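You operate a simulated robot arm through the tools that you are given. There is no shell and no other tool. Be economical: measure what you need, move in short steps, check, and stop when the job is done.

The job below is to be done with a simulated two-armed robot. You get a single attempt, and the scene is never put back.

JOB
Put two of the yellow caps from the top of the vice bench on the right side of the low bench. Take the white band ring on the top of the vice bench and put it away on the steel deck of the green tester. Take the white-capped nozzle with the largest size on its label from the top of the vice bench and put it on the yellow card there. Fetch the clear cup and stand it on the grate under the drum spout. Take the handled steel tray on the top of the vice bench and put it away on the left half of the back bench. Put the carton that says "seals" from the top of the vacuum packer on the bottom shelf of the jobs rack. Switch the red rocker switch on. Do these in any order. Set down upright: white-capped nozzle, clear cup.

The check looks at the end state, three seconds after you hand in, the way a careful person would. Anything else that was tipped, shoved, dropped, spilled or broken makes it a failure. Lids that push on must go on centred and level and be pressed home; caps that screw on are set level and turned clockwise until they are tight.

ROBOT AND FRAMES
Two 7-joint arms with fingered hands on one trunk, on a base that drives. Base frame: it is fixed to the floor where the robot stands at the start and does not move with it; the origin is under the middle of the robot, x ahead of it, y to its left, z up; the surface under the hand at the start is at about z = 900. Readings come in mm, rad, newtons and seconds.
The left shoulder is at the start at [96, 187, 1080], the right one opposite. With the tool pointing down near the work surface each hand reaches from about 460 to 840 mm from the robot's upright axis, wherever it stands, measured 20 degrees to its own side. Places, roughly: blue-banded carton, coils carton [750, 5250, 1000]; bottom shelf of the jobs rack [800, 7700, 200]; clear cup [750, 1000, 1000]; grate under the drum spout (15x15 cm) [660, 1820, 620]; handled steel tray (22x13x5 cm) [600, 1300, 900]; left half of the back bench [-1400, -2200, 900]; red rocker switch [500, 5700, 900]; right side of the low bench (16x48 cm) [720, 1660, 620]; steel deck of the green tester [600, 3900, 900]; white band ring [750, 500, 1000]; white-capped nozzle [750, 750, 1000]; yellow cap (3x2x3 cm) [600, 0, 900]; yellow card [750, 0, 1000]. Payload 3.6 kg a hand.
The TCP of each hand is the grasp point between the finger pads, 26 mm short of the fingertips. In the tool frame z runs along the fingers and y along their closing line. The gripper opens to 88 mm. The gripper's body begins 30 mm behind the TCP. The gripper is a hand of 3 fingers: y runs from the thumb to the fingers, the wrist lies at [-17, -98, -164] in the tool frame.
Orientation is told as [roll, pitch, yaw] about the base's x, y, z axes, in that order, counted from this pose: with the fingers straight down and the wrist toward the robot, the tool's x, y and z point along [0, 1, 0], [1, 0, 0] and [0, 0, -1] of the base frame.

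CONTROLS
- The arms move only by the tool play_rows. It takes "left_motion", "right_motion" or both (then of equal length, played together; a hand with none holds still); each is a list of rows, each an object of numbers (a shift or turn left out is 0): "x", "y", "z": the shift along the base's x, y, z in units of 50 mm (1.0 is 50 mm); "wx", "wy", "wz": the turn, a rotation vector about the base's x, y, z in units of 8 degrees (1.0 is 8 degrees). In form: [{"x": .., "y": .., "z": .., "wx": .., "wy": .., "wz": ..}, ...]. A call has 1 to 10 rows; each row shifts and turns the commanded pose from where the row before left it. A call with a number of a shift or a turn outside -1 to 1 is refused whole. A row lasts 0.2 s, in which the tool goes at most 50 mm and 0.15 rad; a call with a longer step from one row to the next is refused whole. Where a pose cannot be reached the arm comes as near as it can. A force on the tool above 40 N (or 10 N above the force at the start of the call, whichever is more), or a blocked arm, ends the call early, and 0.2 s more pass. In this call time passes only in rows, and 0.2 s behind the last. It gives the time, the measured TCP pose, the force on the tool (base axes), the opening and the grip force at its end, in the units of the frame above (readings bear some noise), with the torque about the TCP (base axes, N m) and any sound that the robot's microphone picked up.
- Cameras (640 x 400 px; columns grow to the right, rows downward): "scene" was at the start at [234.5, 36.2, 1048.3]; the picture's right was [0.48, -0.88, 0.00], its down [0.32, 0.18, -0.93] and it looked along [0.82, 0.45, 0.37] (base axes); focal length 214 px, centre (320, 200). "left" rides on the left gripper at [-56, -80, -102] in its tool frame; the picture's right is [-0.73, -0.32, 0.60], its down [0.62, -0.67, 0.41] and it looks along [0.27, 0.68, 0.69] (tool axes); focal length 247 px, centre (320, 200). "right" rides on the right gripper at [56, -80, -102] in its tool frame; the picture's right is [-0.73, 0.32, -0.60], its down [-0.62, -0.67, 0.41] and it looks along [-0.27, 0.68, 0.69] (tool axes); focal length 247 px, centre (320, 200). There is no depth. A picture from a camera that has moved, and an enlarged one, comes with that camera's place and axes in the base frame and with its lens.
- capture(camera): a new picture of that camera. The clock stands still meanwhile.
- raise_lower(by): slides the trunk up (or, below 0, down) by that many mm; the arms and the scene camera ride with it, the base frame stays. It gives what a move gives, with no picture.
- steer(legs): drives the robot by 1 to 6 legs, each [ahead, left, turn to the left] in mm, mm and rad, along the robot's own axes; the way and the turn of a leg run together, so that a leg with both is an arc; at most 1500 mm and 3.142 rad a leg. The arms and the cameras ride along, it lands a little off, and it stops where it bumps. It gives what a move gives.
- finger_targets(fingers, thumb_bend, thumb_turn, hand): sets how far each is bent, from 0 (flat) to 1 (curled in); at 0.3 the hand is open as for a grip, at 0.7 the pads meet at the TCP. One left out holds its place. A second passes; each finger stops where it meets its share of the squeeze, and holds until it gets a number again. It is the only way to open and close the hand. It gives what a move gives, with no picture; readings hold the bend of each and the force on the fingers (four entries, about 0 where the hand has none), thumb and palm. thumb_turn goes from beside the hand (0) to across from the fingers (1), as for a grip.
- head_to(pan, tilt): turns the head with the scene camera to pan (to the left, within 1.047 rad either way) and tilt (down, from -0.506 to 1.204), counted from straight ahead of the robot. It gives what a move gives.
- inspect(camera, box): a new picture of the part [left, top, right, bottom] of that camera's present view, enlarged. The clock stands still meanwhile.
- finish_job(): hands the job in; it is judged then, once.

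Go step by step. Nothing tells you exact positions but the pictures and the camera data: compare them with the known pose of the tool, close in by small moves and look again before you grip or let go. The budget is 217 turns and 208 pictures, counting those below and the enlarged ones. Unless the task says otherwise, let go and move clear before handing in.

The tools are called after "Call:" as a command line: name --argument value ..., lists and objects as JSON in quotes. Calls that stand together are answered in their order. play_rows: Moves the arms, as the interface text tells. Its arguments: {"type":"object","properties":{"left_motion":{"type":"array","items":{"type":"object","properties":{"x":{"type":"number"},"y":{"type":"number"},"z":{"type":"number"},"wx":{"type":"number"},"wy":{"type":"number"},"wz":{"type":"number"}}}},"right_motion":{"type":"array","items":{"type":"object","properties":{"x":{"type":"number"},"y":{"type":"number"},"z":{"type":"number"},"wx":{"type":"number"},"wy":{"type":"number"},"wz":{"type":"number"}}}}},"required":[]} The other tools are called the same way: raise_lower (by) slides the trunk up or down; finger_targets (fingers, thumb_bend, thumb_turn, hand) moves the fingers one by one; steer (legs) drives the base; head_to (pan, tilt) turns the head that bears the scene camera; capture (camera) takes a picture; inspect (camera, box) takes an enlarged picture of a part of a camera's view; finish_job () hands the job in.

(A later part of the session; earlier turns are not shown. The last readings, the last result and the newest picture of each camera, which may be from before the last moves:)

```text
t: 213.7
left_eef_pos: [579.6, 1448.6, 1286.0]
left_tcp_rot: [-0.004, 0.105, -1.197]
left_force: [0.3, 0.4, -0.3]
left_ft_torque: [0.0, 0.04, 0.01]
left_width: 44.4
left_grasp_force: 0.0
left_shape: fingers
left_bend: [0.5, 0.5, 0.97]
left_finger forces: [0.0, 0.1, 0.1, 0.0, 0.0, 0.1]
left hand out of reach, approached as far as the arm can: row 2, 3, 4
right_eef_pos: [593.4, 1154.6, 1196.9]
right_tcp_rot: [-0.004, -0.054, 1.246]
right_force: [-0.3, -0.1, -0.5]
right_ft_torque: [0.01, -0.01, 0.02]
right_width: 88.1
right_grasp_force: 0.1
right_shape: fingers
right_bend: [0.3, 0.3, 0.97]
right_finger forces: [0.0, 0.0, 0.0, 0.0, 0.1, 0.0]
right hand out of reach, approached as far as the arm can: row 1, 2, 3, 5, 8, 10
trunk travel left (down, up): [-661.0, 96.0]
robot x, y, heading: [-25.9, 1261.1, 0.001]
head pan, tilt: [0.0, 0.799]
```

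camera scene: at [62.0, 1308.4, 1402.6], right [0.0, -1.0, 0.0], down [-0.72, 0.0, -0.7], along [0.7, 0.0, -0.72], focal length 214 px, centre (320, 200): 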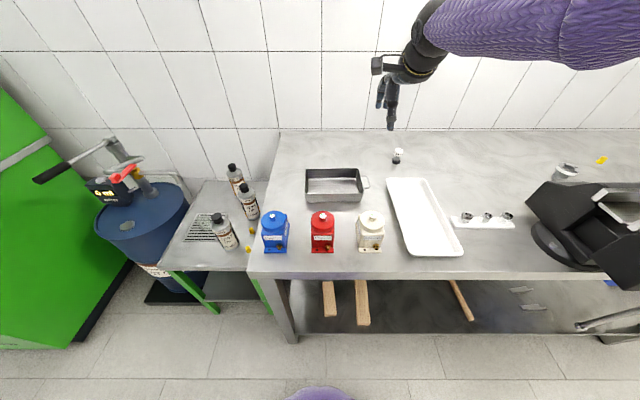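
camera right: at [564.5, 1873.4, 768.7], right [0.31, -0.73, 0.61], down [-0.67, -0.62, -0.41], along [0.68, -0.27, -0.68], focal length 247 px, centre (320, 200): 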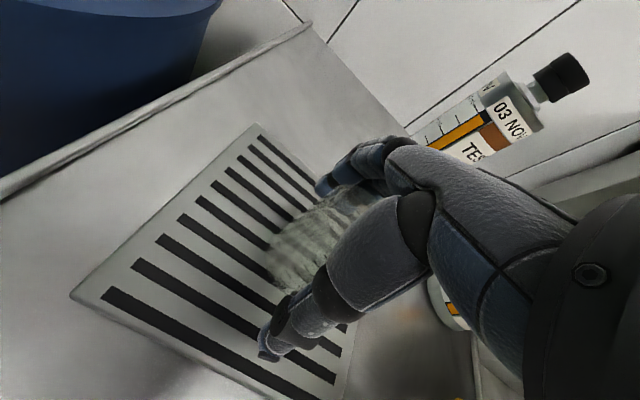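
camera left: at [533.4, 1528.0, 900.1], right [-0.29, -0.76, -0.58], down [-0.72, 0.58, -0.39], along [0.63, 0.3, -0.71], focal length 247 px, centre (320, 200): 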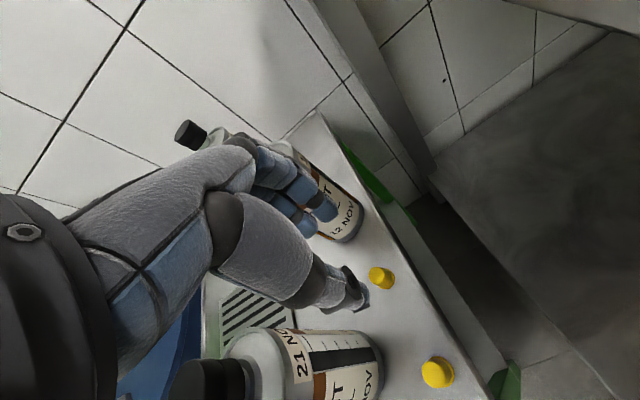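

Both arms accept the outward turn. I finish the rotation, level both, and open the left hand.

Call:
play_rows --left_motion '[{"x": 0.07, "y": -0.63, "z": -0.6, "wz": -0.88, "wx": -0.23, "wy": -0.09}, {"x": 0.07, "y": -0.63, "z": -0.6, "wz": -0.88, "wx": -0.23, "wy": -0.09}, {"x": 0.07, "y": -0.63, "z": -0.6, "wz": -0.88, "wx": -0.23, "wy": -0.09}]' --right_motion '[{"x": -0.07, "y": 0.05, "wz": 0.78, "wx": -0.12, "wy": 0.04}, {"x": -0.07, "y": 0.05, "wz": 0.78, "wx": -0.12, "wy": 0.04}, {"x": -0.07, "y": 0.05, "wz": 0.78, "wx": -0.12, "wy": 0.04}]'

Call:
finger_targets --hand "left" --fingers 0.3 --thumb_bend 0.3

Call:
raise_lower --by -150

Call:
capture --camera "scene"

Call:
capture --camera "left"

Call:
capture --camera "right"

```text
t: 214.5
left_eef_pos: [562.1, 1356.8, 1205.8]
left_tcp_rot: [0.02, 0.005, -1.564]
left_force: [0.3, -0.2, -0.3]
left_ft_torque: [0.02, 0.0, 0.02]
left_width: 45.0
left_grasp_force: 0.0
left_shape: fingers
left_bend: [0.5, 0.5, 0.97]
left_finger forces: [0.1, 0.0, 0.0, 0.0, 0.0, 0.1]
left hand out of reach, approached as far as the arm can: row 2, 3
right_eef_pos: [559.1, 1158.4, 1204.7]
right_tcp_rot: [0.004, -0.003, 1.572]
right_force: [0.3, -0.5, 0.7]
right_ft_torque: [-0.01, 0.03, -0.01]
right_width: 88.0
right_grasp_force: 0.1
right_shape: fingers
right_bend: [0.3, 0.3, 0.97]
right_finger forces: [0.1, 0.1, 0.0, 0.0, 0.0, 0.0]
right hand out of reach, approached as far as the arm can: row 1, 2, 3
trunk travel left (down, up): [-661.0, 96.0]
robot x, y, heading: [-26.2, 1262.6, 0.003]
head pan, tilt: [0.0, 0.799]
```

```text
t: 215.5
left_eef_pos: [561.8, 1356.8, 1204.7]
left_tcp_rot: [0.015, 0.004, -1.564]
left_force: [0.6, 0.7, -0.7]
left_ft_torque: [0.01, 0.01, 0.02]
left_width: 87.8
left_grasp_force: 0.1
left_shape: fingers
left_bend: [0.3, 0.3, 0.97]
left_finger forces: [0.1, 0.0, 0.0, 0.0, 0.1, 0.0]
right_eef_pos: [558.5, 1160.1, 1204.5]
right_tcp_rot: [0.005, -0.004, 1.571]
right_force: [0.0, -1.1, 0.5]
right_ft_torque: [-0.01, -0.04, -0.01]
right_width: 88.2
right_grasp_force: 0.2
right_shape: fingers
right_bend: [0.3, 0.3, 0.97]
right_finger forces: [0.0, 0.0, 0.0, 0.1, 0.1, 0.1]
trunk travel left (down, up): [-661.0, 96.0]
robot x, y, heading: [-22.6, 1262.3, 0.002]
head pan, tilt: [0.0, 0.799]
```

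```text
t: 217.2
left_eef_pos: [562.8, 1357.5, 1046.3]
left_tcp_rot: [0.0, 0.003, -1.566]
left_force: [0.0, 0.0, -0.5]
left_ft_torque: [-0.01, 0.01, -0.04]
left_width: 88.0
left_grasp_force: 0.0
left_shape: fingers
left_bend: [0.3, 0.3, 0.97]
left_finger forces: [0.1, 0.0, 0.1, 0.1, 0.0, 0.1]
right_eef_pos: [561.0, 1160.0, 1045.6]
right_tcp_rot: [0.02, -0.003, 1.571]
right_force: [-0.4, -0.2, 0.5]
right_ft_torque: [0.01, 0.02, 0.0]
right_width: 88.0
right_grasp_force: 0.1
right_shape: fingers
right_bend: [0.3, 0.3, 0.97]
right_finger forces: [0.0, 0.0, 0.1, 0.1, 0.1, 0.0]
trunk travel left (down, up): [-511.0, 246.0]
robot x, y, heading: [-27.2, 1263.9, 0.001]
head pan, tilt: [0.0, 0.799]
```

```text
73 pictures are left
camera scene: at [188.9, 1265.2, 1250.5], right [0.0, -1.0, 0.0], down [-0.72, 0.0, -0.7], along [0.7, 0.0, -0.72], focal length 214 px, centre (320, 200)
```

scene: 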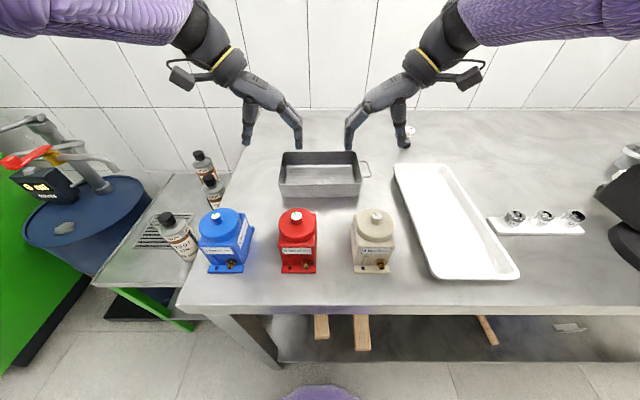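

```text
72 pictures are left
camera left: at [506.4, 1435.9, 1149.2], right [-0.74, 0.32, -0.6], down [0.62, 0.67, -0.41], along [0.27, -0.67, -0.69], focal length 247 px, centre (320, 200)
```

left: 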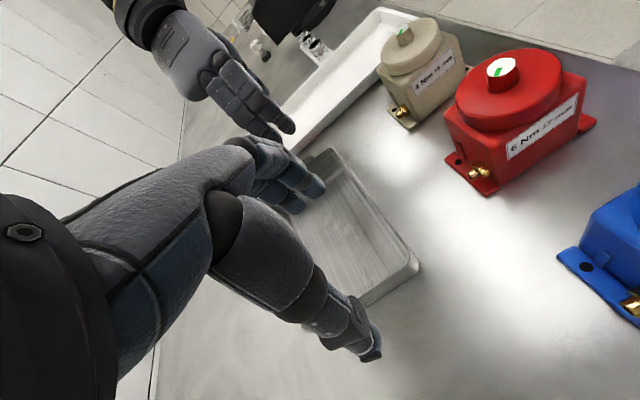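

```text
71 pictures are left
camera right: at [506.3, 1079.9, 1148.7], right [0.75, 0.32, 0.58], down [0.61, -0.66, -0.43], along [0.25, 0.68, -0.69], focal length 247 px, centre (320, 200)
```

right: 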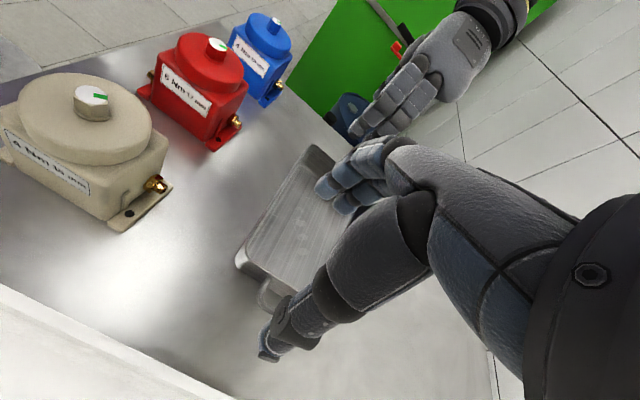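

Both hands straddle the tray ends symmetrically. I roll forward 24 mm to centre on the tray and lower both hands.

Call:
steer --legs '[[25, 0, 0]]'

Call:
play_rows --left_motion '[{"z": -0.5}, {"z": -0.5}, {"z": -0.5}]' --right_motion '[{"z": -0.5}, {"z": -0.5}, {"z": -0.5}]'

Call:
inspect --camera "scene" --box '[220, 80, 420, 210]'

```text
t: 218.0
left_eef_pos: [588.4, 1356.6, 1045.9]
left_tcp_rot: [-0.001, 0.004, -1.568]
left_force: [0.8, -0.2, -1.2]
left_ft_torque: [-0.01, 0.04, -0.01]
left_width: 88.0
left_grasp_force: 0.0
left_shape: fingers
left_bend: [0.3, 0.3, 0.97]
left_finger forces: [0.1, 0.1, 0.0, 0.1, 0.0, 0.0]
right_eef_pos: [585.8, 1160.0, 1044.2]
right_tcp_rot: [0.021, -0.003, 1.572]
right_force: [-0.1, -0.4, 0.1]
right_ft_torque: [0.02, -0.01, 0.02]
right_width: 88.3
right_grasp_force: 0.1
right_shape: fingers
right_bend: [0.3, 0.3, 0.97]
right_finger forces: [0.0, 0.0, 0.0, 0.1, 0.0, 0.0]
trunk travel left (down, up): [-511.0, 246.0]
robot x, y, heading: [-1.6, 1263.4, 0.002]
head pan, tilt: [0.0, 0.799]
```

```text
t: 218.8
left_eef_pos: [563.8, 1358.6, 980.6]
left_tcp_rot: [-0.001, 0.003, -1.566]
left_force: [0.0, -0.9, -0.7]
left_ft_torque: [-0.03, -0.04, 0.0]
left_width: 88.3
left_grasp_force: 0.2
left_shape: fingers
left_bend: [0.3, 0.3, 0.97]
left_finger forces: [0.0, 0.1, 0.0, 0.0, 0.0, 0.0]
left hand out of reach, approached as far as the arm can: row 1, 2, 3
right_eef_pos: [561.8, 1156.7, 980.6]
right_tcp_rot: [0.021, -0.003, 1.571]
right_force: [-0.6, 0.0, 0.8]
right_ft_torque: [0.0, 0.0, 0.02]
right_width: 88.2
right_grasp_force: 0.1
right_shape: fingers
right_bend: [0.3, 0.3, 0.97]
right_finger forces: [0.0, 0.1, 0.0, 0.1, 0.0, 0.0]
right hand out of reach, approached as far as the arm can: row 1, 2, 3
trunk travel left (down, up): [-511.0, 246.0]
robot x, y, heading: [2.5, 1260.9, -0.001]
head pan, tilt: [0.0, 0.799]
```

```text
3.08 times, centred on (320, 145) of scene
camera zoom: at [212.8, 1264.9, 1250.5], right [0.0, -1.0, 0.0], down [-0.72, 0.0, -0.7], along [0.7, 0.0, -0.72], focal length 660 px, centre (320, 369)
```

zoom: 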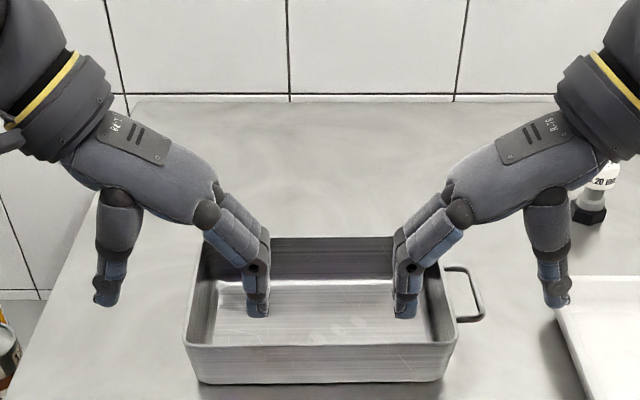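

Fingers are inside the tray and thumbs outside. Reach is at its limit, so I lower with the trunk instead and check.

Call:
raise_lower --by -30

Call:
steer --legs '[[20, 0, 0]]'

Call:
inspect --camera "scene" --box '[220, 80, 420, 210]'

```text
t: 219.6
left_eef_pos: [564.4, 1358.9, 946.9]
left_tcp_rot: [-0.009, 0.003, -1.567]
left_force: [0.2, 0.1, -0.4]
left_ft_torque: [0.02, 0.0, 0.01]
left_width: 87.8
left_grasp_force: 0.0
left_shape: fingers
left_bend: [0.3, 0.3, 0.97]
left_finger forces: [0.0, 0.1, 0.1, 0.0, 0.0, 0.1]
right_eef_pos: [563.7, 1156.9, 947.8]
right_tcp_rot: [0.027, -0.003, 1.572]
right_force: [-0.3, -0.5, 0.5]
right_ft_torque: [0.0, -0.01, 0.01]
right_width: 87.9
right_grasp_force: 0.1
right_shape: fingers
right_bend: [0.3, 0.3, 0.97]
right_finger forces: [0.0, 0.1, 0.0, 0.0, 0.0, 0.0]
trunk travel left (down, up): [-481.0, 276.0]
robot x, y, heading: [-2.1, 1264.1, 0.004]
head pan, tilt: [0.0, 0.799]
```

```text
t: 220.4
left_eef_pos: [585.8, 1359.1, 946.8]
left_tcp_rot: [-0.011, 0.003, -1.567]
left_force: [0.4, 0.8, -0.2]
left_ft_torque: [0.02, -0.01, 0.03]
left_width: 88.3
left_grasp_force: 0.0
left_shape: fingers
left_bend: [0.3, 0.3, 0.97]
left_finger forces: [0.0, 0.0, 0.0, 0.0, 0.0, 0.0]
right_eef_pos: [584.9, 1155.9, 947.0]
right_tcp_rot: [0.027, -0.006, 1.573]
right_force: [0.5, 0.0, -0.4]
right_ft_torque: [-0.01, -0.01, 0.01]
right_width: 88.1
right_grasp_force: 0.0
right_shape: fingers
right_bend: [0.3, 0.3, 0.97]
right_finger forces: [0.0, 0.1, 0.0, 0.0, 0.0, 0.0]
trunk travel left (down, up): [-481.0, 276.0]
robot x, y, heading: [19.6, 1260.7, -0.001]
head pan, tilt: [0.0, 0.799]
```

```text
3.08 times, centred on (320, 145) of scene
camera zoom: at [236.5, 1265.2, 1219.0], right [0.0, -1.0, 0.0], down [-0.72, 0.0, -0.7], along [0.7, 0.0, -0.72], focal length 660 px, centre (320, 369)
```

zoom: 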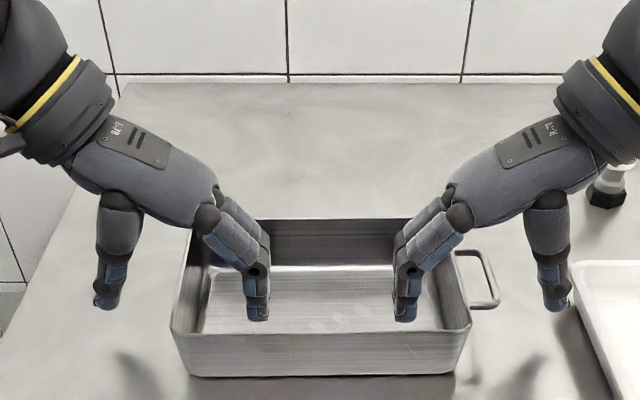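

Aligned. I lower 8 mm more with the trunk and close both hands.

Call:
raise_lower --by -9

Call:
finger_targets --hand "right" --fingers 0.68 --thumb_bend 0.68

Call:
finger_targets --hand "left" --fingers 0.72 --thumb_bend 0.72

Call:
inspect --camera "scene" --box '[220, 80, 420, 210]'

```text
t: 220.9
left_eef_pos: [585.8, 1358.3, 936.6]
left_tcp_rot: [-0.011, 0.005, -1.57]
left_force: [-0.6, 0.2, -0.6]
left_ft_torque: [0.01, 0.0, -0.04]
left_width: 88.3
left_grasp_force: 0.0
left_shape: fingers
left_bend: [0.3, 0.3, 0.97]
left_finger forces: [0.0, 0.0, 0.0, 0.0, 0.0, 0.1]
right_eef_pos: [585.1, 1156.6, 938.2]
right_tcp_rot: [0.03, -0.004, 1.572]
right_force: [0.4, 0.3, -0.6]
right_ft_torque: [-0.01, 0.03, 0.01]
right_width: 88.2
right_grasp_force: 0.1
right_shape: fingers
right_bend: [0.3, 0.3, 0.97]
right_finger forces: [0.0, 0.0, 0.1, 0.1, 0.1, 0.1]
trunk travel left (down, up): [-472.0, 285.0]
robot x, y, heading: [18.9, 1265.5, 0.002]
head pan, tilt: [0.0, 0.799]
```

```text
t: 221.9
left_eef_pos: [584.8, 1357.8, 936.8]
left_tcp_rot: [-0.009, 0.004, -1.57]
left_force: [-0.3, 0.3, 0.5]
left_ft_torque: [-0.05, 0.02, -0.03]
left_width: 88.2
left_grasp_force: 0.0
left_shape: fingers
left_bend: [0.3, 0.3, 0.97]
left_finger forces: [0.1, 0.1, 0.0, 0.1, 0.0, 0.1]
right_eef_pos: [585.2, 1157.4, 937.6]
right_tcp_rot: [0.028, -0.003, 1.574]
right_force: [-0.2, 1.3, 0.3]
right_ft_torque: [0.3, 0.02, 0.07]
right_width: 25.2
right_grasp_force: 11.3
right_shape: fingers
right_bend: [0.6, 0.61, 0.97]
right_finger forces: [4.3, 7.3, 0.1, 0.0, 10.6, 0.0]
trunk travel left (down, up): [-472.0, 285.0]
robot x, y, heading: [18.9, 1268.2, 0.001]
head pan, tilt: [0.0, 0.799]
```

```text
t: 222.9
left_eef_pos: [585.1, 1358.0, 937.4]
left_tcp_rot: [-0.012, 0.003, -1.569]
left_force: [0.1, -8.8, -3.6]
left_ft_torque: [-0.13, 0.01, 0.03]
left_width: 2.9
left_grasp_force: 4.8
left_shape: fingers
left_bend: [0.67, 0.72, 0.97]
left_finger forces: [5.6, 3.4, 0.0, 0.2, 0.1, 0.1]
right_eef_pos: [584.2, 1158.5, 936.6]
right_tcp_rot: [0.029, -0.006, 1.574]
right_force: [-0.3, 9.7, 0.6]
right_ft_torque: [0.43, 0.01, 0.07]
right_width: 24.8
right_grasp_force: 11.3
right_shape: fingers
right_bend: [0.59, 0.63, 0.97]
right_finger forces: [6.2, 10.3, 0.0, 0.0, 7.1, 0.0]
trunk travel left (down, up): [-472.0, 285.0]
robot x, y, heading: [18.0, 1267.8, 0.006]
head pan, tilt: [0.0, 0.799]
```

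```text
3.08 times, centred on (320, 145) of scene
camera zoom: at [236.1, 1265.2, 1209.8], right [0.0, -1.0, 0.0], down [-0.72, 0.0, -0.7], along [0.7, 0.0, -0.72], focal length 660 px, centre (320, 369)
```

zoom: 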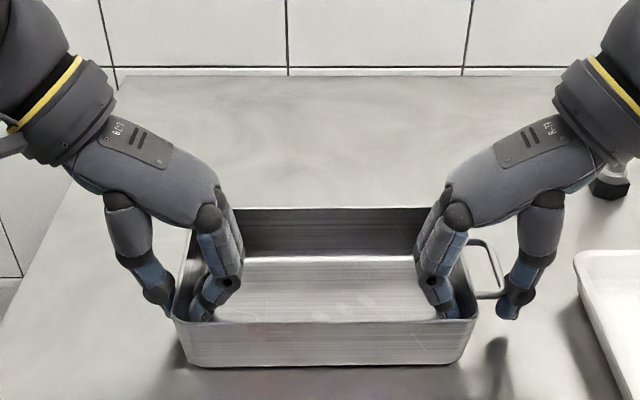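

Right grip is good; the left thumb needs to close a bit more.

Call:
finger_targets --hand "left" --fingers 0.8 --thumb_bend 0.85

Call:
raise_lower --by 40

Call:
inspect --camera "scene" --box '[220, 80, 420, 210]'

```text
t: 223.9
left_eef_pos: [586.3, 1358.7, 936.4]
left_tcp_rot: [-0.012, 0.003, -1.57]
left_force: [1.0, -9.8, 0.5]
left_ft_torque: [-0.23, -0.03, -0.03]
left_width: 0.1
left_grasp_force: 17.4
left_shape: fingers
left_bend: [0.66, 0.75, 0.97]
left_finger forces: [13.4, 8.6, 0.0, 0.1, 12.7, 0.0]
right_eef_pos: [586.4, 1156.3, 938.0]
right_tcp_rot: [0.029, -0.006, 1.572]
right_force: [-0.4, 8.8, 2.4]
right_ft_torque: [0.47, 0.02, 0.08]
right_width: 25.0
right_grasp_force: 11.9
right_shape: fingers
right_bend: [0.59, 0.63, 0.97]
right_finger forces: [6.2, 10.5, 0.0, 0.0, 7.2, 0.1]
trunk travel left (down, up): [-472.0, 285.0]
robot x, y, heading: [18.8, 1267.8, -0.0]
head pan, tilt: [0.0, 0.799]
```

```text
t: 224.8
left_eef_pos: [585.5, 1358.4, 977.7]
left_tcp_rot: [-0.008, 0.003, -1.569]
left_force: [0.4, -9.1, -2.5]
left_ft_torque: [-0.24, -0.02, -0.03]
left_width: 0.0
left_grasp_force: 17.4
left_shape: fingers
left_bend: [0.66, 0.75, 0.97]
left_finger forces: [13.5, 8.2, 0.0, 0.0, 12.9, 0.1]
right_eef_pos: [583.7, 1156.2, 978.5]
right_tcp_rot: [0.025, -0.004, 1.573]
right_force: [-0.5, 8.6, -1.1]
right_ft_torque: [0.37, 0.04, 0.08]
right_width: 25.0
right_grasp_force: 11.2
right_shape: fingers
right_bend: [0.59, 0.63, 0.97]
right_finger forces: [5.9, 9.7, 0.0, 0.0, 6.4, 0.0]
trunk travel left (down, up): [-512.0, 245.0]
robot x, y, heading: [19.6, 1266.7, -0.001]
head pan, tilt: [0.0, 0.799]
```

```text
3.08 times, centred on (320, 145) of scene
camera zoom: at [234.2, 1265.2, 1251.1], right [0.0, -1.0, 0.0], down [-0.72, 0.0, -0.7], along [0.7, 0.0, -0.72], focal length 660 px, centre (320, 369)
```

zoom: 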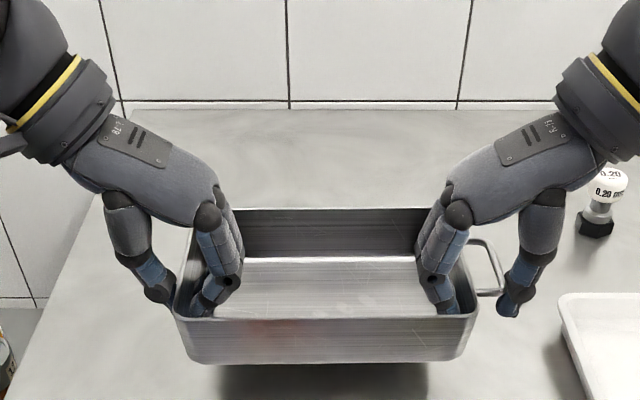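

The tray is lifted level. I raise it further, back away and turn to face -y to look for the back bench.

Call:
raise_lower --by 170

Call:
steer --legs '[[-600, 0, 0], [0, 0, -1.6]]'

Call:
head_to --pan -0.3 --tilt 0.15

Call:
capture --camera "scene"

```text
t: 226.7
left_eef_pos: [584.6, 1357.7, 1157.5]
left_tcp_rot: [0.01, 0.004, -1.568]
left_force: [-0.1, -9.9, -2.5]
left_ft_torque: [-0.25, 0.04, -0.04]
left_width: 0.0
left_grasp_force: 17.4
left_shape: fingers
left_bend: [0.66, 0.75, 0.97]
left_finger forces: [13.6, 8.3, 0.1, 0.0, 12.5, 0.0]
right_eef_pos: [583.4, 1155.9, 1158.2]
right_tcp_rot: [0.01, -0.004, 1.572]
right_force: [-0.2, 9.6, -1.1]
right_ft_torque: [0.39, 0.05, 0.1]
right_width: 25.1
right_grasp_force: 11.8
right_shape: fingers
right_bend: [0.59, 0.63, 0.97]
right_finger forces: [6.2, 10.4, 0.0, 0.0, 6.8, 0.1]
trunk travel left (down, up): [-682.0, 75.0]
robot x, y, heading: [20.3, 1262.3, -0.001]
head pan, tilt: [0.0, 0.799]
```

```text
t: 233.9
left_eef_pos: [-493.6, 698.2, 1158.7]
left_tcp_rot: [0.01, 0.003, 3.139]
left_force: [-9.4, -0.3, -3.1]
left_ft_torque: [0.0, 0.26, -0.03]
left_width: 0.1
left_grasp_force: 16.6
left_shape: fingers
left_bend: [0.66, 0.75, 0.97]
left_finger forces: [13.8, 8.1, 0.0, 0.1, 12.7, 0.1]
right_eef_pos: [-693.9, 700.3, 1160.0]
right_tcp_rot: [0.008, -0.004, -0.005]
right_force: [8.7, 0.0, -1.5]
right_ft_torque: [0.01, -0.38, 0.11]
right_width: 25.1
right_grasp_force: 11.0
right_shape: fingers
right_bend: [0.59, 0.63, 0.97]
right_finger forces: [6.1, 9.9, 0.0, 0.0, 6.4, 0.0]
trunk travel left (down, up): [-682.0, 75.0]
robot x, y, heading: [-580.6, 1266.4, -1.576]
head pan, tilt: [0.0, 0.799]
```

```text
t: 235.0
left_eef_pos: [-493.1, 697.4, 1158.7]
left_tcp_rot: [0.012, -0.001, 3.139]
left_force: [-6.5, 0.1, -3.2]
left_ft_torque: [0.02, 0.23, -0.05]
left_width: 0.0
left_grasp_force: 17.1
left_shape: fingers
left_bend: [0.66, 0.75, 0.97]
left_finger forces: [13.1, 7.6, 0.1, 0.1, 13.3, 0.0]
right_eef_pos: [-692.7, 698.8, 1159.3]
right_tcp_rot: [0.01, -0.006, -0.004]
right_force: [7.5, -0.4, -1.4]
right_ft_torque: [0.04, -0.35, 0.04]
right_width: 24.8
right_grasp_force: 11.3
right_shape: fingers
right_bend: [0.6, 0.63, 0.97]
right_finger forces: [5.7, 9.4, 0.0, 0.0, 7.5, 0.1]
trunk travel left (down, up): [-682.0, 75.0]
robot x, y, heading: [-578.5, 1258.8, -1.579]
head pan, tilt: [-0.3, 0.15]
```

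```text
66 pictures are left
camera scene: at [-612.5, 1043.1, 1482.1], right [-0.95, 0.3, 0.0], down [0.05, 0.14, -0.99], along [-0.3, -0.94, -0.15], focal length 214 px, centre (320, 200)
```

scene: 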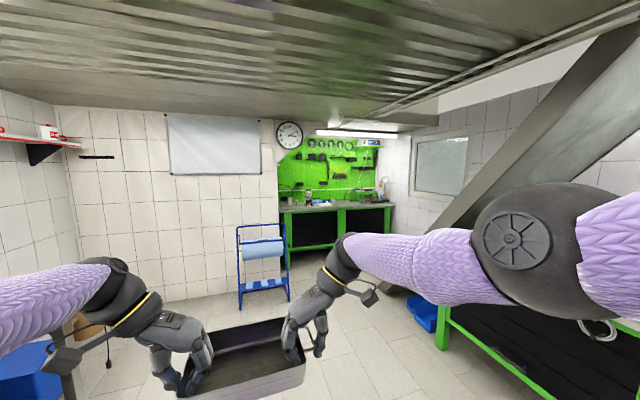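

The back bench is the green one under the pegboard, with its left half around x -1400. I drive there with a wide berth around the blue roll stand.

Call:
steer --legs '[[1200, -820, 0], [1200, 0, 0]]'

Call:
head_to --pan 0.0 --tilt 0.4

Call:
capture --camera "scene"

```text
t: 247.8
left_eef_pos: [-1253.2, -1698.2, 1157.8]
left_tcp_rot: [0.01, 0.004, -3.104]
left_force: [-9.0, -1.4, -3.2]
left_ft_torque: [0.0, 0.24, -0.01]
left_width: 0.2
left_grasp_force: 17.2
left_shape: fingers
left_bend: [0.66, 0.76, 0.97]
left_finger forces: [14.0, 8.1, 0.0, 0.1, 12.6, 0.0]
right_eef_pos: [-1454.5, -1704.8, 1159.1]
right_tcp_rot: [0.008, -0.004, 0.035]
right_force: [9.5, 0.0, -0.9]
right_ft_torque: [0.06, -0.37, 0.07]
right_width: 25.1
right_grasp_force: 11.3
right_shape: fingers
right_bend: [0.59, 0.63, 0.97]
right_finger forces: [6.2, 10.1, 0.0, 0.0, 6.5, 0.1]
trunk travel left (down, up): [-682.0, 75.0]
robot x, y, heading: [-1366.4, -1137.4, -1.532]
head pan, tilt: [-0.3, 0.15]
```

```text
t: 248.7
left_eef_pos: [-1254.7, -1697.5, 1158.8]
left_tcp_rot: [0.009, 0.003, -3.103]
left_force: [-5.4, -0.3, -3.9]
left_ft_torque: [0.05, 0.15, -0.01]
left_width: 0.1
left_grasp_force: 16.3
left_shape: fingers
left_bend: [0.66, 0.76, 0.97]
left_finger forces: [12.4, 6.9, 0.0, 0.0, 13.7, 0.1]
right_eef_pos: [-1453.5, -1704.6, 1159.1]
right_tcp_rot: [0.008, -0.005, 0.036]
right_force: [6.1, 0.5, -2.1]
right_ft_torque: [0.05, -0.26, 0.08]
right_width: 25.0
right_grasp_force: 11.0
right_shape: fingers
right_bend: [0.6, 0.63, 0.97]
right_finger forces: [5.3, 8.6, 0.0, 0.1, 8.2, 0.1]
trunk travel left (down, up): [-682.0, 75.0]
robot x, y, heading: [-1366.4, -1137.3, -1.531]
head pan, tilt: [0.0, 0.4]
```

```text
65 pictures are left
camera scene: at [-1361.3, -1361.2, 1459.0], right [-1.0, -0.04, 0.0], down [-0.01, 0.39, -0.92], along [0.03, -0.92, -0.39], focal length 214 px, centre (320, 200)
```

scene: 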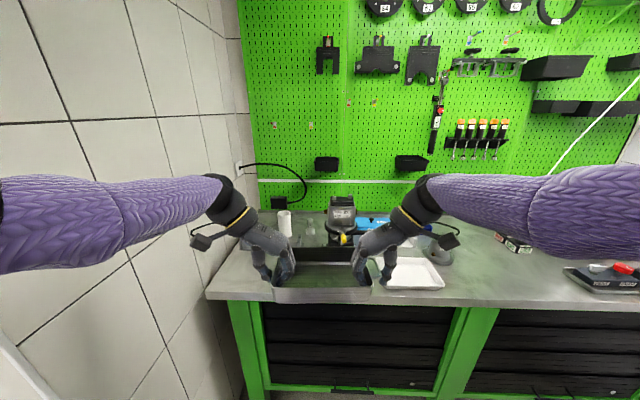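

The front-left part of the bench looks free; I check beneath the tray with a hand camera.

Call:
steer --legs '[[150, 90, -0.03]]'

Call:
capture --camera "left"

Call:
capture --camera "scene"

```text
t: 250.1
left_eef_pos: [-1178.8, -1849.5, 1158.2]
left_tcp_rot: [0.008, 0.002, -3.133]
left_force: [-9.0, 0.4, -3.1]
left_ft_torque: [-0.01, 0.23, -0.01]
left_width: 0.0
left_grasp_force: 17.5
left_shape: fingers
left_bend: [0.66, 0.76, 0.97]
left_finger forces: [13.6, 7.6, 0.1, 0.0, 12.8, 0.1]
right_eef_pos: [-1379.4, -1850.7, 1159.5]
right_tcp_rot: [0.009, -0.002, 0.007]
right_force: [8.1, 0.0, -0.8]
right_ft_torque: [0.04, -0.36, 0.08]
right_width: 24.8
right_grasp_force: 11.3
right_shape: fingers
right_bend: [0.59, 0.63, 0.97]
right_finger forces: [5.9, 9.8, 0.1, 0.0, 6.8, 0.0]
trunk travel left (down, up): [-682.0, 75.0]
robot x, y, heading: [-1276.1, -1287.2, -1.563]
head pan, tilt: [0.0, 0.4]
```

```text
64 pictures are left
camera left: at [-1098.5, -1792.4, 1260.7], right [0.31, 0.73, -0.61], down [0.67, -0.62, -0.4], along [-0.67, -0.28, -0.69], focal length 247 px, centre (320, 200)
```

left: 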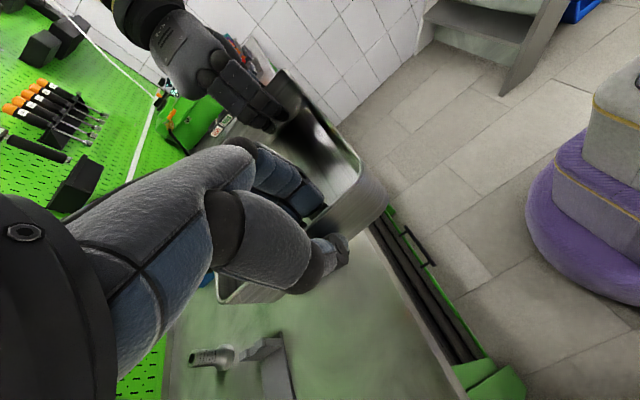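

```text
63 pictures are left
camera scene: at [-1275.1, -1510.1, 1458.9], right [-1.0, -0.01, 0.0], down [0.0, 0.39, -0.92], along [0.01, -0.92, -0.39], focal length 214 px, centre (320, 200)
```

scene: 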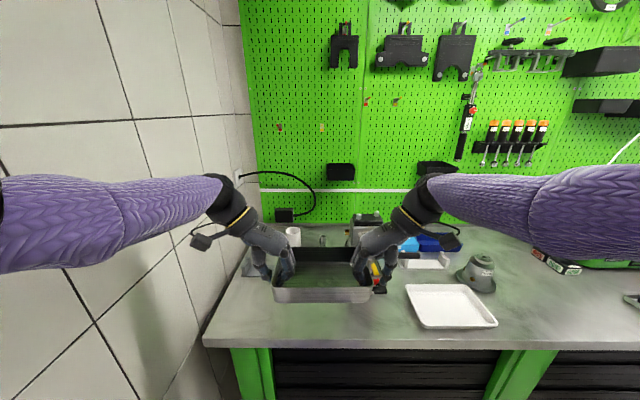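

Only some tools lie at about y ≤ -2110; the strip between y -1869 and -2100 is free. I move forward 118 mm and lower by the same amounts as I lifted.

Call:
steer --legs '[[118, 0, 0]]'

Call:
raise_lower --by -160

Call:
head_to --pan 0.0 --tilt 0.7

Call:
capture --camera "scene"

Call:
capture --camera "left"

```text
t: 251.4
left_eef_pos: [-1179.2, -1971.3, 1157.4]
left_tcp_rot: [0.009, 0.001, -3.134]
left_force: [-6.1, -0.3, -2.6]
left_ft_torque: [0.02, 0.18, -0.03]
left_width: 0.0
left_grasp_force: 16.4
left_shape: fingers
left_bend: [0.66, 0.76, 0.97]
left_finger forces: [12.5, 6.7, 0.1, 0.1, 13.8, 0.1]
right_eef_pos: [-1380.1, -1971.9, 1159.8]
right_tcp_rot: [0.009, -0.005, 0.006]
right_force: [5.9, -0.4, -0.9]
right_ft_torque: [0.03, -0.3, 0.08]
right_width: 24.8
right_grasp_force: 10.7
right_shape: fingers
right_bend: [0.6, 0.63, 0.97]
right_finger forces: [5.3, 8.7, 0.0, 0.1, 8.2, 0.0]
trunk travel left (down, up): [-682.0, 75.0]
robot x, y, heading: [-1273.8, -1408.4, -1.57]
head pan, tilt: [0.0, 0.4]
```

```text
t: 253.2
left_eef_pos: [-1175.7, -1969.3, 1000.1]
left_tcp_rot: [0.013, -0.002, -3.137]
left_force: [0.4, -0.4, -2.3]
left_ft_torque: [-0.01, 0.06, -0.02]
left_width: 0.2
left_grasp_force: 15.9
left_shape: fingers
left_bend: [0.71, 0.75, 0.97]
left_finger forces: [11.4, 4.3, 0.0, 0.0, 15.7, 0.0]
right_eef_pos: [-1372.9, -1971.1, 1004.7]
right_tcp_rot: [-0.001, -0.009, 0.01]
right_force: [22.5, 0.4, 31.4]
right_ft_torque: [-0.17, 2.7, -0.01]
right_width: 24.6
right_grasp_force: 23.0
right_shape: fingers
right_bend: [0.61, 0.61, 0.97]
right_finger forces: [3.6, 6.8, 0.0, 0.0, 35.9, 0.0]
trunk travel left (down, up): [-522.0, 235.0]
robot x, y, heading: [-1273.0, -1409.9, -1.562]
head pan, tilt: [0.0, 0.4]
```

```text
t: 254.0
left_eef_pos: [-1175.5, -1969.5, 999.5]
left_tcp_rot: [0.013, 0.0, -3.133]
left_force: [-1.4, 0.1, -2.5]
left_ft_torque: [-0.01, 0.04, -0.03]
left_width: 0.1
left_grasp_force: 15.3
left_shape: fingers
left_bend: [0.71, 0.75, 0.97]
left_finger forces: [11.9, 4.3, 0.0, 0.1, 15.2, 0.0]
right_eef_pos: [-1371.4, -1971.8, 1005.7]
right_tcp_rot: [-0.003, -0.008, 0.007]
right_force: [22.0, -0.1, 34.2]
right_ft_torque: [-0.18, 2.73, -0.05]
right_width: 24.4
right_grasp_force: 23.3
right_shape: fingers
right_bend: [0.61, 0.62, 0.97]
right_finger forces: [3.6, 7.2, 0.0, 0.0, 35.3, 0.0]
trunk travel left (down, up): [-522.0, 235.0]
robot x, y, heading: [-1276.3, -1406.9, -1.571]
head pan, tilt: [0.0, 0.7]
```

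```text
62 pictures are left
camera scene: at [-1271.0, -1624.6, 1270.6], right [-1.0, 0.0, 0.0], down [-0.01, 0.64, -0.77], along [0.0, -0.77, -0.64], focal length 214 px, centre (320, 200)
```

scene: 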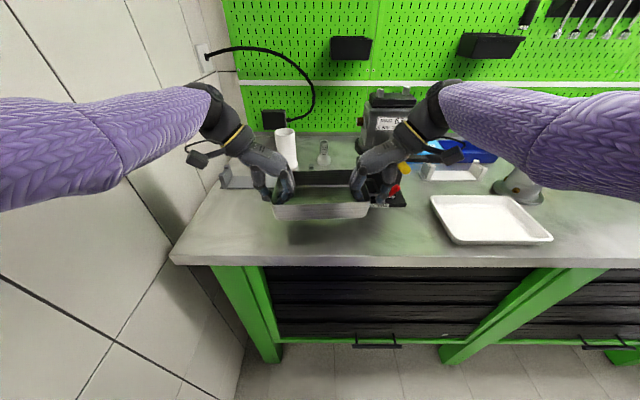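

```text
61 pictures are left
camera left: at [-1096.0, -1911.6, 1101.5], right [0.31, 0.73, -0.61], down [0.67, -0.62, -0.4], along [-0.67, -0.28, -0.68], focal length 247 px, centre (320, 200)
```

left: 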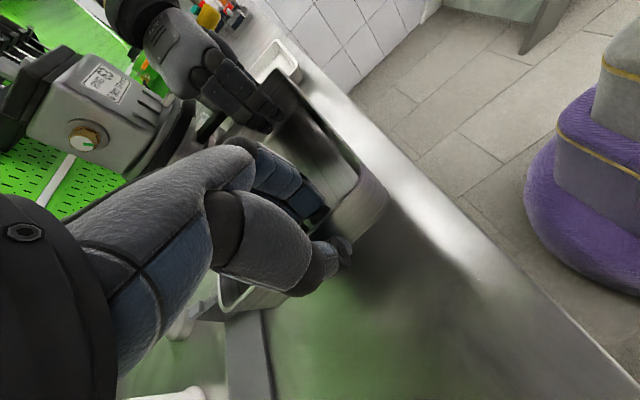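

The right thumb has come down on a red knob of a bench device. I raise at once and look at how much room there is at the left wall.

Call:
raise_lower --by 80

Call:
head_to --pan 0.8 --tilt 0.5

Call:
capture --camera "scene"

Call:
head_to --pan -0.25 --tilt 0.7

Call:
inspect --camera "scene" --box '[200, 80, 400, 240]'

```text
t: 255.2
left_eef_pos: [-1180.8, -1970.6, 1078.6]
left_tcp_rot: [0.009, 0.0, -3.136]
left_force: [-2.1, -0.1, -3.1]
left_ft_torque: [0.03, 0.06, -0.02]
left_width: 0.0
left_grasp_force: 15.8
left_shape: fingers
left_bend: [0.68, 0.75, 0.97]
left_finger forces: [12.4, 4.1, 0.0, 0.0, 15.1, 0.0]
right_eef_pos: [-1379.2, -1971.9, 1081.0]
right_tcp_rot: [0.005, -0.005, 0.004]
right_force: [10.4, -0.4, 6.3]
right_ft_torque: [0.07, -0.18, 0.02]
right_width: 22.3
right_grasp_force: 19.0
right_shape: fingers
right_bend: [0.58, 0.65, 0.97]
right_finger forces: [5.4, 9.6, 0.1, 0.0, 22.9, 0.1]
trunk travel left (down, up): [-602.0, 155.0]
robot x, y, heading: [-1274.1, -1410.2, -1.57]
head pan, tilt: [0.0, 0.7]
```

```text
t: 256.3
left_eef_pos: [-1179.2, -1971.1, 1078.8]
left_tcp_rot: [0.008, 0.0, -3.134]
left_force: [-3.4, 0.3, -3.7]
left_ft_torque: [0.03, 0.09, -0.04]
left_width: 0.0
left_grasp_force: 15.7
left_shape: fingers
left_bend: [0.68, 0.75, 0.97]
left_finger forces: [12.6, 4.9, 0.1, 0.0, 14.2, 0.1]
right_eef_pos: [-1378.4, -1972.1, 1078.7]
right_tcp_rot: [0.008, -0.005, 0.003]
right_force: [11.3, -1.4, 3.1]
right_ft_torque: [0.03, -0.26, 0.04]
right_width: 22.8
right_grasp_force: 16.8
right_shape: fingers
right_bend: [0.58, 0.65, 0.97]
right_finger forces: [6.1, 9.1, 0.0, 0.0, 18.0, 0.0]
trunk travel left (down, up): [-602.0, 155.0]
robot x, y, heading: [-1275.0, -1412.0, -1.564]
head pan, tilt: [0.799, 0.499]
```

```text
60 pictures are left
camera scene: at [-1208.7, -1603.2, 1369.2], right [-0.69, -0.72, 0.0], down [-0.35, 0.33, -0.88], along [0.63, -0.61, -0.48], focal length 214 px, centre (320, 200)
```

scene: 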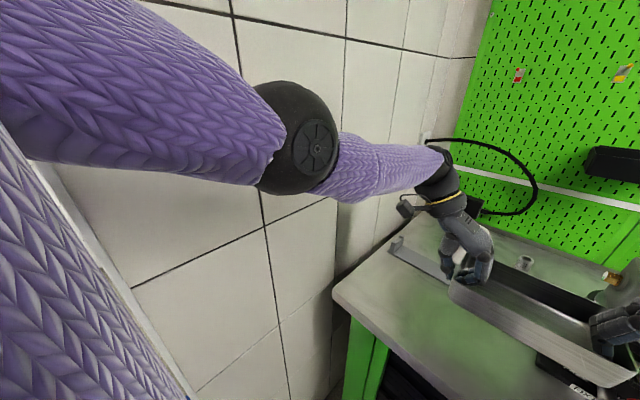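

```text
t: 257.6
left_eef_pos: [-1179.0, -1971.1, 1078.4]
left_tcp_rot: [0.01, 0.002, -3.135]
left_force: [-3.5, -0.2, -3.3]
left_ft_torque: [0.04, 0.12, -0.01]
left_width: 0.0
left_grasp_force: 16.1
left_shape: fingers
left_bend: [0.68, 0.75, 0.97]
left_finger forces: [12.6, 5.0, 0.0, 0.0, 14.2, 0.0]
right_eef_pos: [-1377.1, -1970.2, 1079.6]
right_tcp_rot: [0.008, -0.006, 0.006]
right_force: [9.7, -0.4, 3.5]
right_ft_torque: [0.01, -0.3, 0.03]
right_width: 22.8
right_grasp_force: 16.8
right_shape: fingers
right_bend: [0.58, 0.65, 0.97]
right_finger forces: [6.0, 9.1, 0.1, 0.0, 17.8, 0.0]
trunk travel left (down, up): [-602.0, 155.0]
robot x, y, heading: [-1270.8, -1402.5, -1.563]
head pan, tilt: [-0.25, 0.7]
```

```text
2.50 times, centred on (300, 160) of scene
camera zoom: at [-1294.8, -1622.4, 1351.6], right [-0.97, 0.24, 0.0], down [0.15, 0.63, -0.76], along [-0.19, -0.74, -0.64], focal length 536 px, centre (370, 300)
```

zoom: 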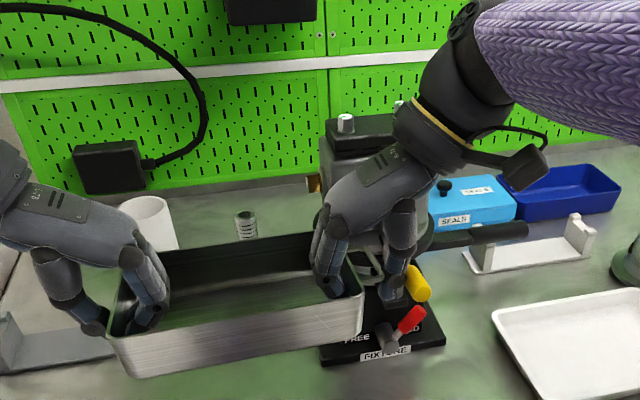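

The device is a fixture plate whose front is at y ≈ -2040. I'll place the tray a bit further forward and left: back 25 mm and 35 mm to the left, then lower.

Call:
steer --legs '[[-25, 35, 0]]'

Call:
raise_lower --by -70

Call:
inspect --camera "scene" --box '[180, 80, 420, 240]'

```text
t: 258.5
left_eef_pos: [-1144.8, -1945.9, 1078.4]
left_tcp_rot: [0.01, 0.001, -3.137]
left_force: [-6.2, -0.3, -3.5]
left_ft_torque: [0.02, 0.16, -0.02]
left_width: 0.1
left_grasp_force: 16.4
left_shape: fingers
left_bend: [0.67, 0.75, 0.97]
left_finger forces: [13.9, 5.7, 0.0, 0.1, 13.4, 0.1]
right_eef_pos: [-1343.4, -1945.1, 1079.2]
right_tcp_rot: [0.009, -0.006, 0.006]
right_force: [6.4, 1.5, -1.6]
right_ft_torque: [0.03, -0.27, 0.06]
right_width: 23.8
right_grasp_force: 10.1
right_shape: fingers
right_bend: [0.59, 0.64, 0.97]
right_finger forces: [5.5, 8.0, 0.0, 0.0, 6.4, 0.1]
trunk travel left (down, up): [-602.0, 155.0]
robot x, y, heading: [-1242.1, -1384.4, -1.562]
head pan, tilt: [-0.25, 0.7]
```

```text
t: 259.6
left_eef_pos: [-1145.1, -1945.4, 1008.6]
left_tcp_rot: [0.011, -0.001, -3.136]
left_force: [-5.6, 0.7, -2.2]
left_ft_torque: [0.0, 0.15, -0.03]
left_width: 0.2
left_grasp_force: 16.0
left_shape: fingers
left_bend: [0.67, 0.75, 0.97]
left_finger forces: [13.9, 5.6, 0.0, 0.0, 13.5, 0.1]
right_eef_pos: [-1343.7, -1945.7, 1010.0]
right_tcp_rot: [0.011, -0.006, 0.005]
right_force: [6.5, -0.3, -0.9]
right_ft_torque: [0.06, -0.31, -0.01]
right_width: 23.5
right_grasp_force: 10.3
right_shape: fingers
right_bend: [0.6, 0.63, 0.97]
right_finger forces: [5.8, 8.0, 0.1, 0.0, 7.2, 0.1]
trunk travel left (down, up): [-532.0, 225.0]
robot x, y, heading: [-1238.4, -1379.3, -1.566]
head pan, tilt: [-0.25, 0.7]
```

```text
2.50 times, centred on (300, 160) of scene
camera zoom: at [-1260.6, -1598.8, 1280.4], right [-0.97, 0.24, 0.0], down [0.16, 0.62, -0.77], along [-0.19, -0.74, -0.64], focal length 536 px, centre (370, 300)
```

zoom: 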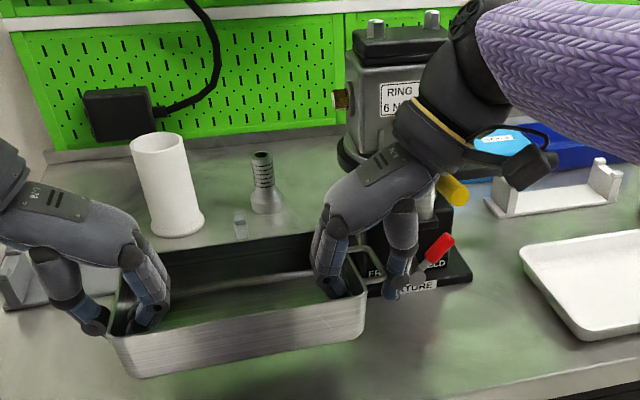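

The tray is now clear of the fixture plate. I lower the rest of the way.

Call:
raise_lower --by -60

Call:
inspect --camera "scene" --box '[180, 80, 420, 240]'

```text
t: 260.1
left_eef_pos: [-1146.4, -1947.5, 992.6]
left_tcp_rot: [0.012, -0.001, -3.135]
left_force: [-1.0, -0.6, -1.4]
left_ft_torque: [0.01, 0.1, 0.04]
left_width: 0.0
left_grasp_force: 16.5
left_shape: fingers
left_bend: [0.67, 0.75, 0.97]
left_finger forces: [14.5, 2.5, 0.0, 0.0, 16.2, 0.1]
right_eef_pos: [-1342.4, -1952.5, 1003.2]
right_tcp_rot: [-0.009, -0.013, 0.006]
right_force: [3.9, 7.1, 13.1]
right_ft_torque: [-0.6, 1.21, -0.38]
right_width: 22.6
right_grasp_force: 8.8
right_shape: fingers
right_bend: [0.61, 0.64, 0.97]
right_finger forces: [2.3, 7.5, 0.0, 0.2, 7.6, 0.0]
trunk travel left (down, up): [-516.0, 241.0]
robot x, y, heading: [-1239.7, -1384.3, -1.574]
head pan, tilt: [-0.25, 0.7]
stopped: the force on the tool passed its limit at 48 N (the readings are from after the stop); the commanded pose is now the measured one
```

```text
2.50 times, centred on (300, 160) of scene
camera zoom: at [-1260.8, -1599.6, 1263.7], right [-0.97, 0.24, 0.0], down [0.16, 0.62, -0.76], along [-0.19, -0.74, -0.64], focal length 536 px, centre (370, 300)
```

zoom: 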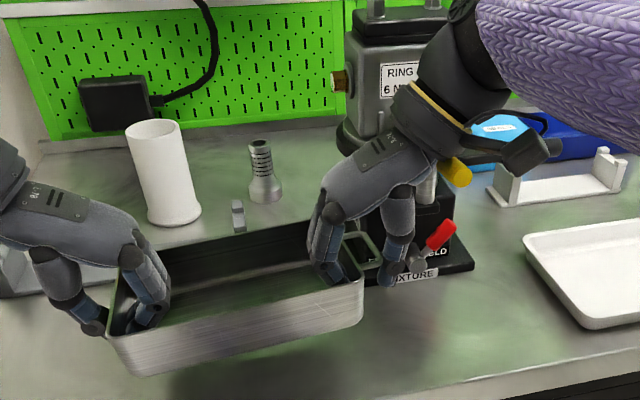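

A yellow press handle at z ≈ 1070 blocks the right wrist here. I retreat upward; I'll set the tray temporarily on the clear right part of the bench and regrip it by its front wall, so that the wrists stay on my side.

Call:
raise_lower --by 110

Call:
steer --legs '[[-120, 0, 0], [0, -740, 0]]'

Call:
head_to --pan 0.0 --tilt 0.6

Call:
capture --camera "scene"

```text
t: 261.5
left_eef_pos: [-1145.2, -1946.9, 1102.8]
left_tcp_rot: [0.009, 0.0, -3.135]
left_force: [-6.3, -0.6, -1.9]
left_ft_torque: [0.02, 0.17, 0.05]
left_width: 0.0
left_grasp_force: 17.0
left_shape: fingers
left_bend: [0.67, 0.75, 0.97]
left_finger forces: [17.0, 3.1, 0.0, 0.1, 13.8, 0.1]
right_eef_pos: [-1343.6, -1951.6, 1111.6]
right_tcp_rot: [-0.007, -0.012, 0.005]
right_force: [6.9, 0.7, -2.8]
right_ft_torque: [0.08, -0.24, 0.09]
right_width: 22.4
right_grasp_force: 9.6
right_shape: fingers
right_bend: [0.61, 0.64, 0.97]
right_finger forces: [3.3, 9.7, 0.1, 0.0, 5.6, 0.1]
trunk travel left (down, up): [-626.0, 131.0]
robot x, y, heading: [-1239.4, -1381.5, -1.569]
head pan, tilt: [-0.25, 0.7]
```

```text
t: 265.4
left_eef_pos: [-1735.7, -1834.5, 1102.4]
left_tcp_rot: [0.007, 0.003, 3.118]
left_force: [-1.0, -1.2, -1.7]
left_ft_torque: [0.01, 0.06, 0.0]
left_width: 0.3
left_grasp_force: 16.4
left_shape: fingers
left_bend: [0.67, 0.75, 0.97]
left_finger forces: [14.4, 2.5, 0.0, 0.0, 15.8, 0.0]
right_eef_pos: [-1929.9, -1833.4, 1109.5]
right_tcp_rot: [-0.006, -0.015, -0.024]
right_force: [0.8, 0.3, -2.4]
right_ft_torque: [0.04, -0.18, 0.07]
right_width: 22.4
right_grasp_force: 8.7
right_shape: fingers
right_bend: [0.61, 0.63, 0.97]
right_finger forces: [2.4, 7.2, 0.0, 0.1, 7.7, 0.0]
trunk travel left (down, up): [-626.0, 131.0]
robot x, y, heading: [-1805.2, -1267.8, -1.597]
head pan, tilt: [-0.25, 0.7]
stopped in leg 2: the robot was blocked; the commanded pose is now the measured one
```

```text
t: 266.2
left_eef_pos: [-1728.5, -1835.3, 1102.3]
left_tcp_rot: [0.011, -0.002, 3.119]
left_force: [-2.3, -0.9, -2.2]
left_ft_torque: [-0.01, 0.09, 0.03]
left_width: 0.2
left_grasp_force: 16.7
left_shape: fingers
left_bend: [0.67, 0.75, 0.97]
left_finger forces: [14.8, 2.6, 0.0, 0.0, 15.5, 0.0]
right_eef_pos: [-1924.3, -1833.9, 1112.7]
right_tcp_rot: [-0.006, -0.012, -0.023]
right_force: [1.7, 0.5, -2.2]
right_ft_torque: [0.0, -0.22, 0.07]
right_width: 22.0
right_grasp_force: 9.0
right_shape: fingers
right_bend: [0.61, 0.63, 0.97]
right_finger forces: [2.6, 7.7, 0.1, 0.0, 7.2, 0.0]
trunk travel left (down, up): [-626.0, 131.0]
robot x, y, heading: [-1807.4, -1270.3, -1.595]
head pan, tilt: [0.0, 0.6]
```

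```text
56 pictures are left
camera scene: at [-1812.2, -1489.1, 1384.6], right [-1.0, 0.03, 0.0], down [0.01, 0.57, -0.82], along [-0.02, -0.82, -0.57], focal length 214 px, centre (320, 200)
```

scene: 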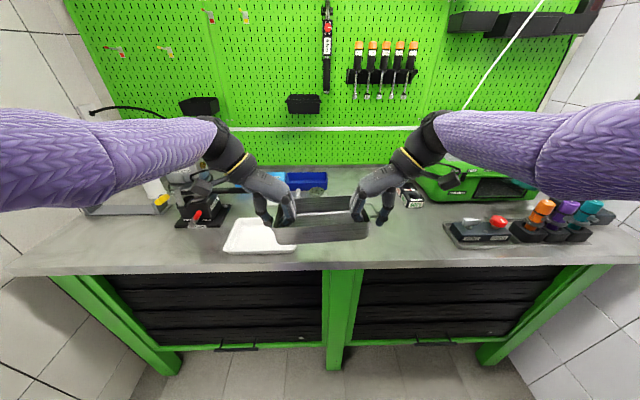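

The bench centre leg is at x ≈ -1860, and there's a free temporary spot right of the white tray. Something blocked the base at its right rear; I go forward first, then further right.

Call:
steer --legs '[[105, 0, 0.02], [0, -80, 0]]'

Call:
head_to --pan 0.0 --tilt 0.75

Call:
capture --camera "scene"

```text
t: 268.0
left_eef_pos: [-1801.9, -1939.9, 1101.9]
left_tcp_rot: [0.006, -0.001, 3.138]
left_force: [-3.4, -1.1, -3.2]
left_ft_torque: [0.02, 0.13, 0.07]
left_width: 0.2
left_grasp_force: 16.4
left_shape: fingers
left_bend: [0.67, 0.75, 0.97]
left_finger forces: [15.6, 2.7, 0.0, 0.1, 14.9, 0.0]
right_eef_pos: [-1998.8, -1943.5, 1111.3]
right_tcp_rot: [-0.006, -0.013, -0.004]
right_force: [2.1, -0.1, -1.5]
right_ft_torque: [0.05, -0.14, 0.07]
right_width: 22.4
right_grasp_force: 8.7
right_shape: fingers
right_bend: [0.61, 0.63, 0.97]
right_finger forces: [2.8, 8.0, 0.1, 0.0, 6.6, 0.0]
trunk travel left (down, up): [-626.0, 131.0]
robot x, y, heading: [-1888.2, -1377.2, -1.576]
head pan, tilt: [0.0, 0.6]
```

```text
t: 268.7
left_eef_pos: [-1800.8, -1939.0, 1102.2]
left_tcp_rot: [0.005, -0.001, 3.137]
left_force: [-1.1, 0.4, -3.3]
left_ft_torque: [-0.03, 0.1, 0.03]
left_width: 0.0
left_grasp_force: 16.1
left_shape: fingers
left_bend: [0.67, 0.75, 0.97]
left_finger forces: [14.4, 2.4, 0.0, 0.0, 15.9, 0.1]
right_eef_pos: [-1997.3, -1942.4, 1111.6]
right_tcp_rot: [-0.005, -0.012, -0.005]
right_force: [1.8, 0.9, -1.1]
right_ft_torque: [0.04, -0.22, 0.08]
right_width: 21.9
right_grasp_force: 8.5
right_shape: fingers
right_bend: [0.62, 0.63, 0.97]
right_finger forces: [2.5, 7.2, 0.0, 0.0, 7.5, 0.0]
trunk travel left (down, up): [-626.0, 131.0]
robot x, y, heading: [-1893.1, -1376.3, -1.574]
head pan, tilt: [0.0, 0.75]
```

```text
55 pictures are left
camera scene: at [-1892.0, -1589.5, 1371.9], right [-1.0, 0.01, 0.0], down [0.0, 0.68, -0.73], along [0.0, -0.73, -0.68], focal length 214 px, centre (320, 200)
```

scene: 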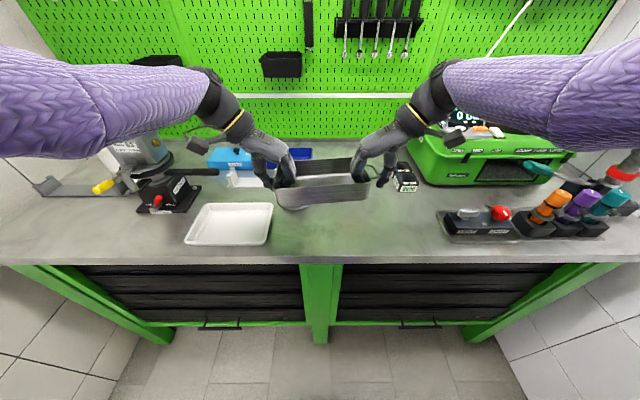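

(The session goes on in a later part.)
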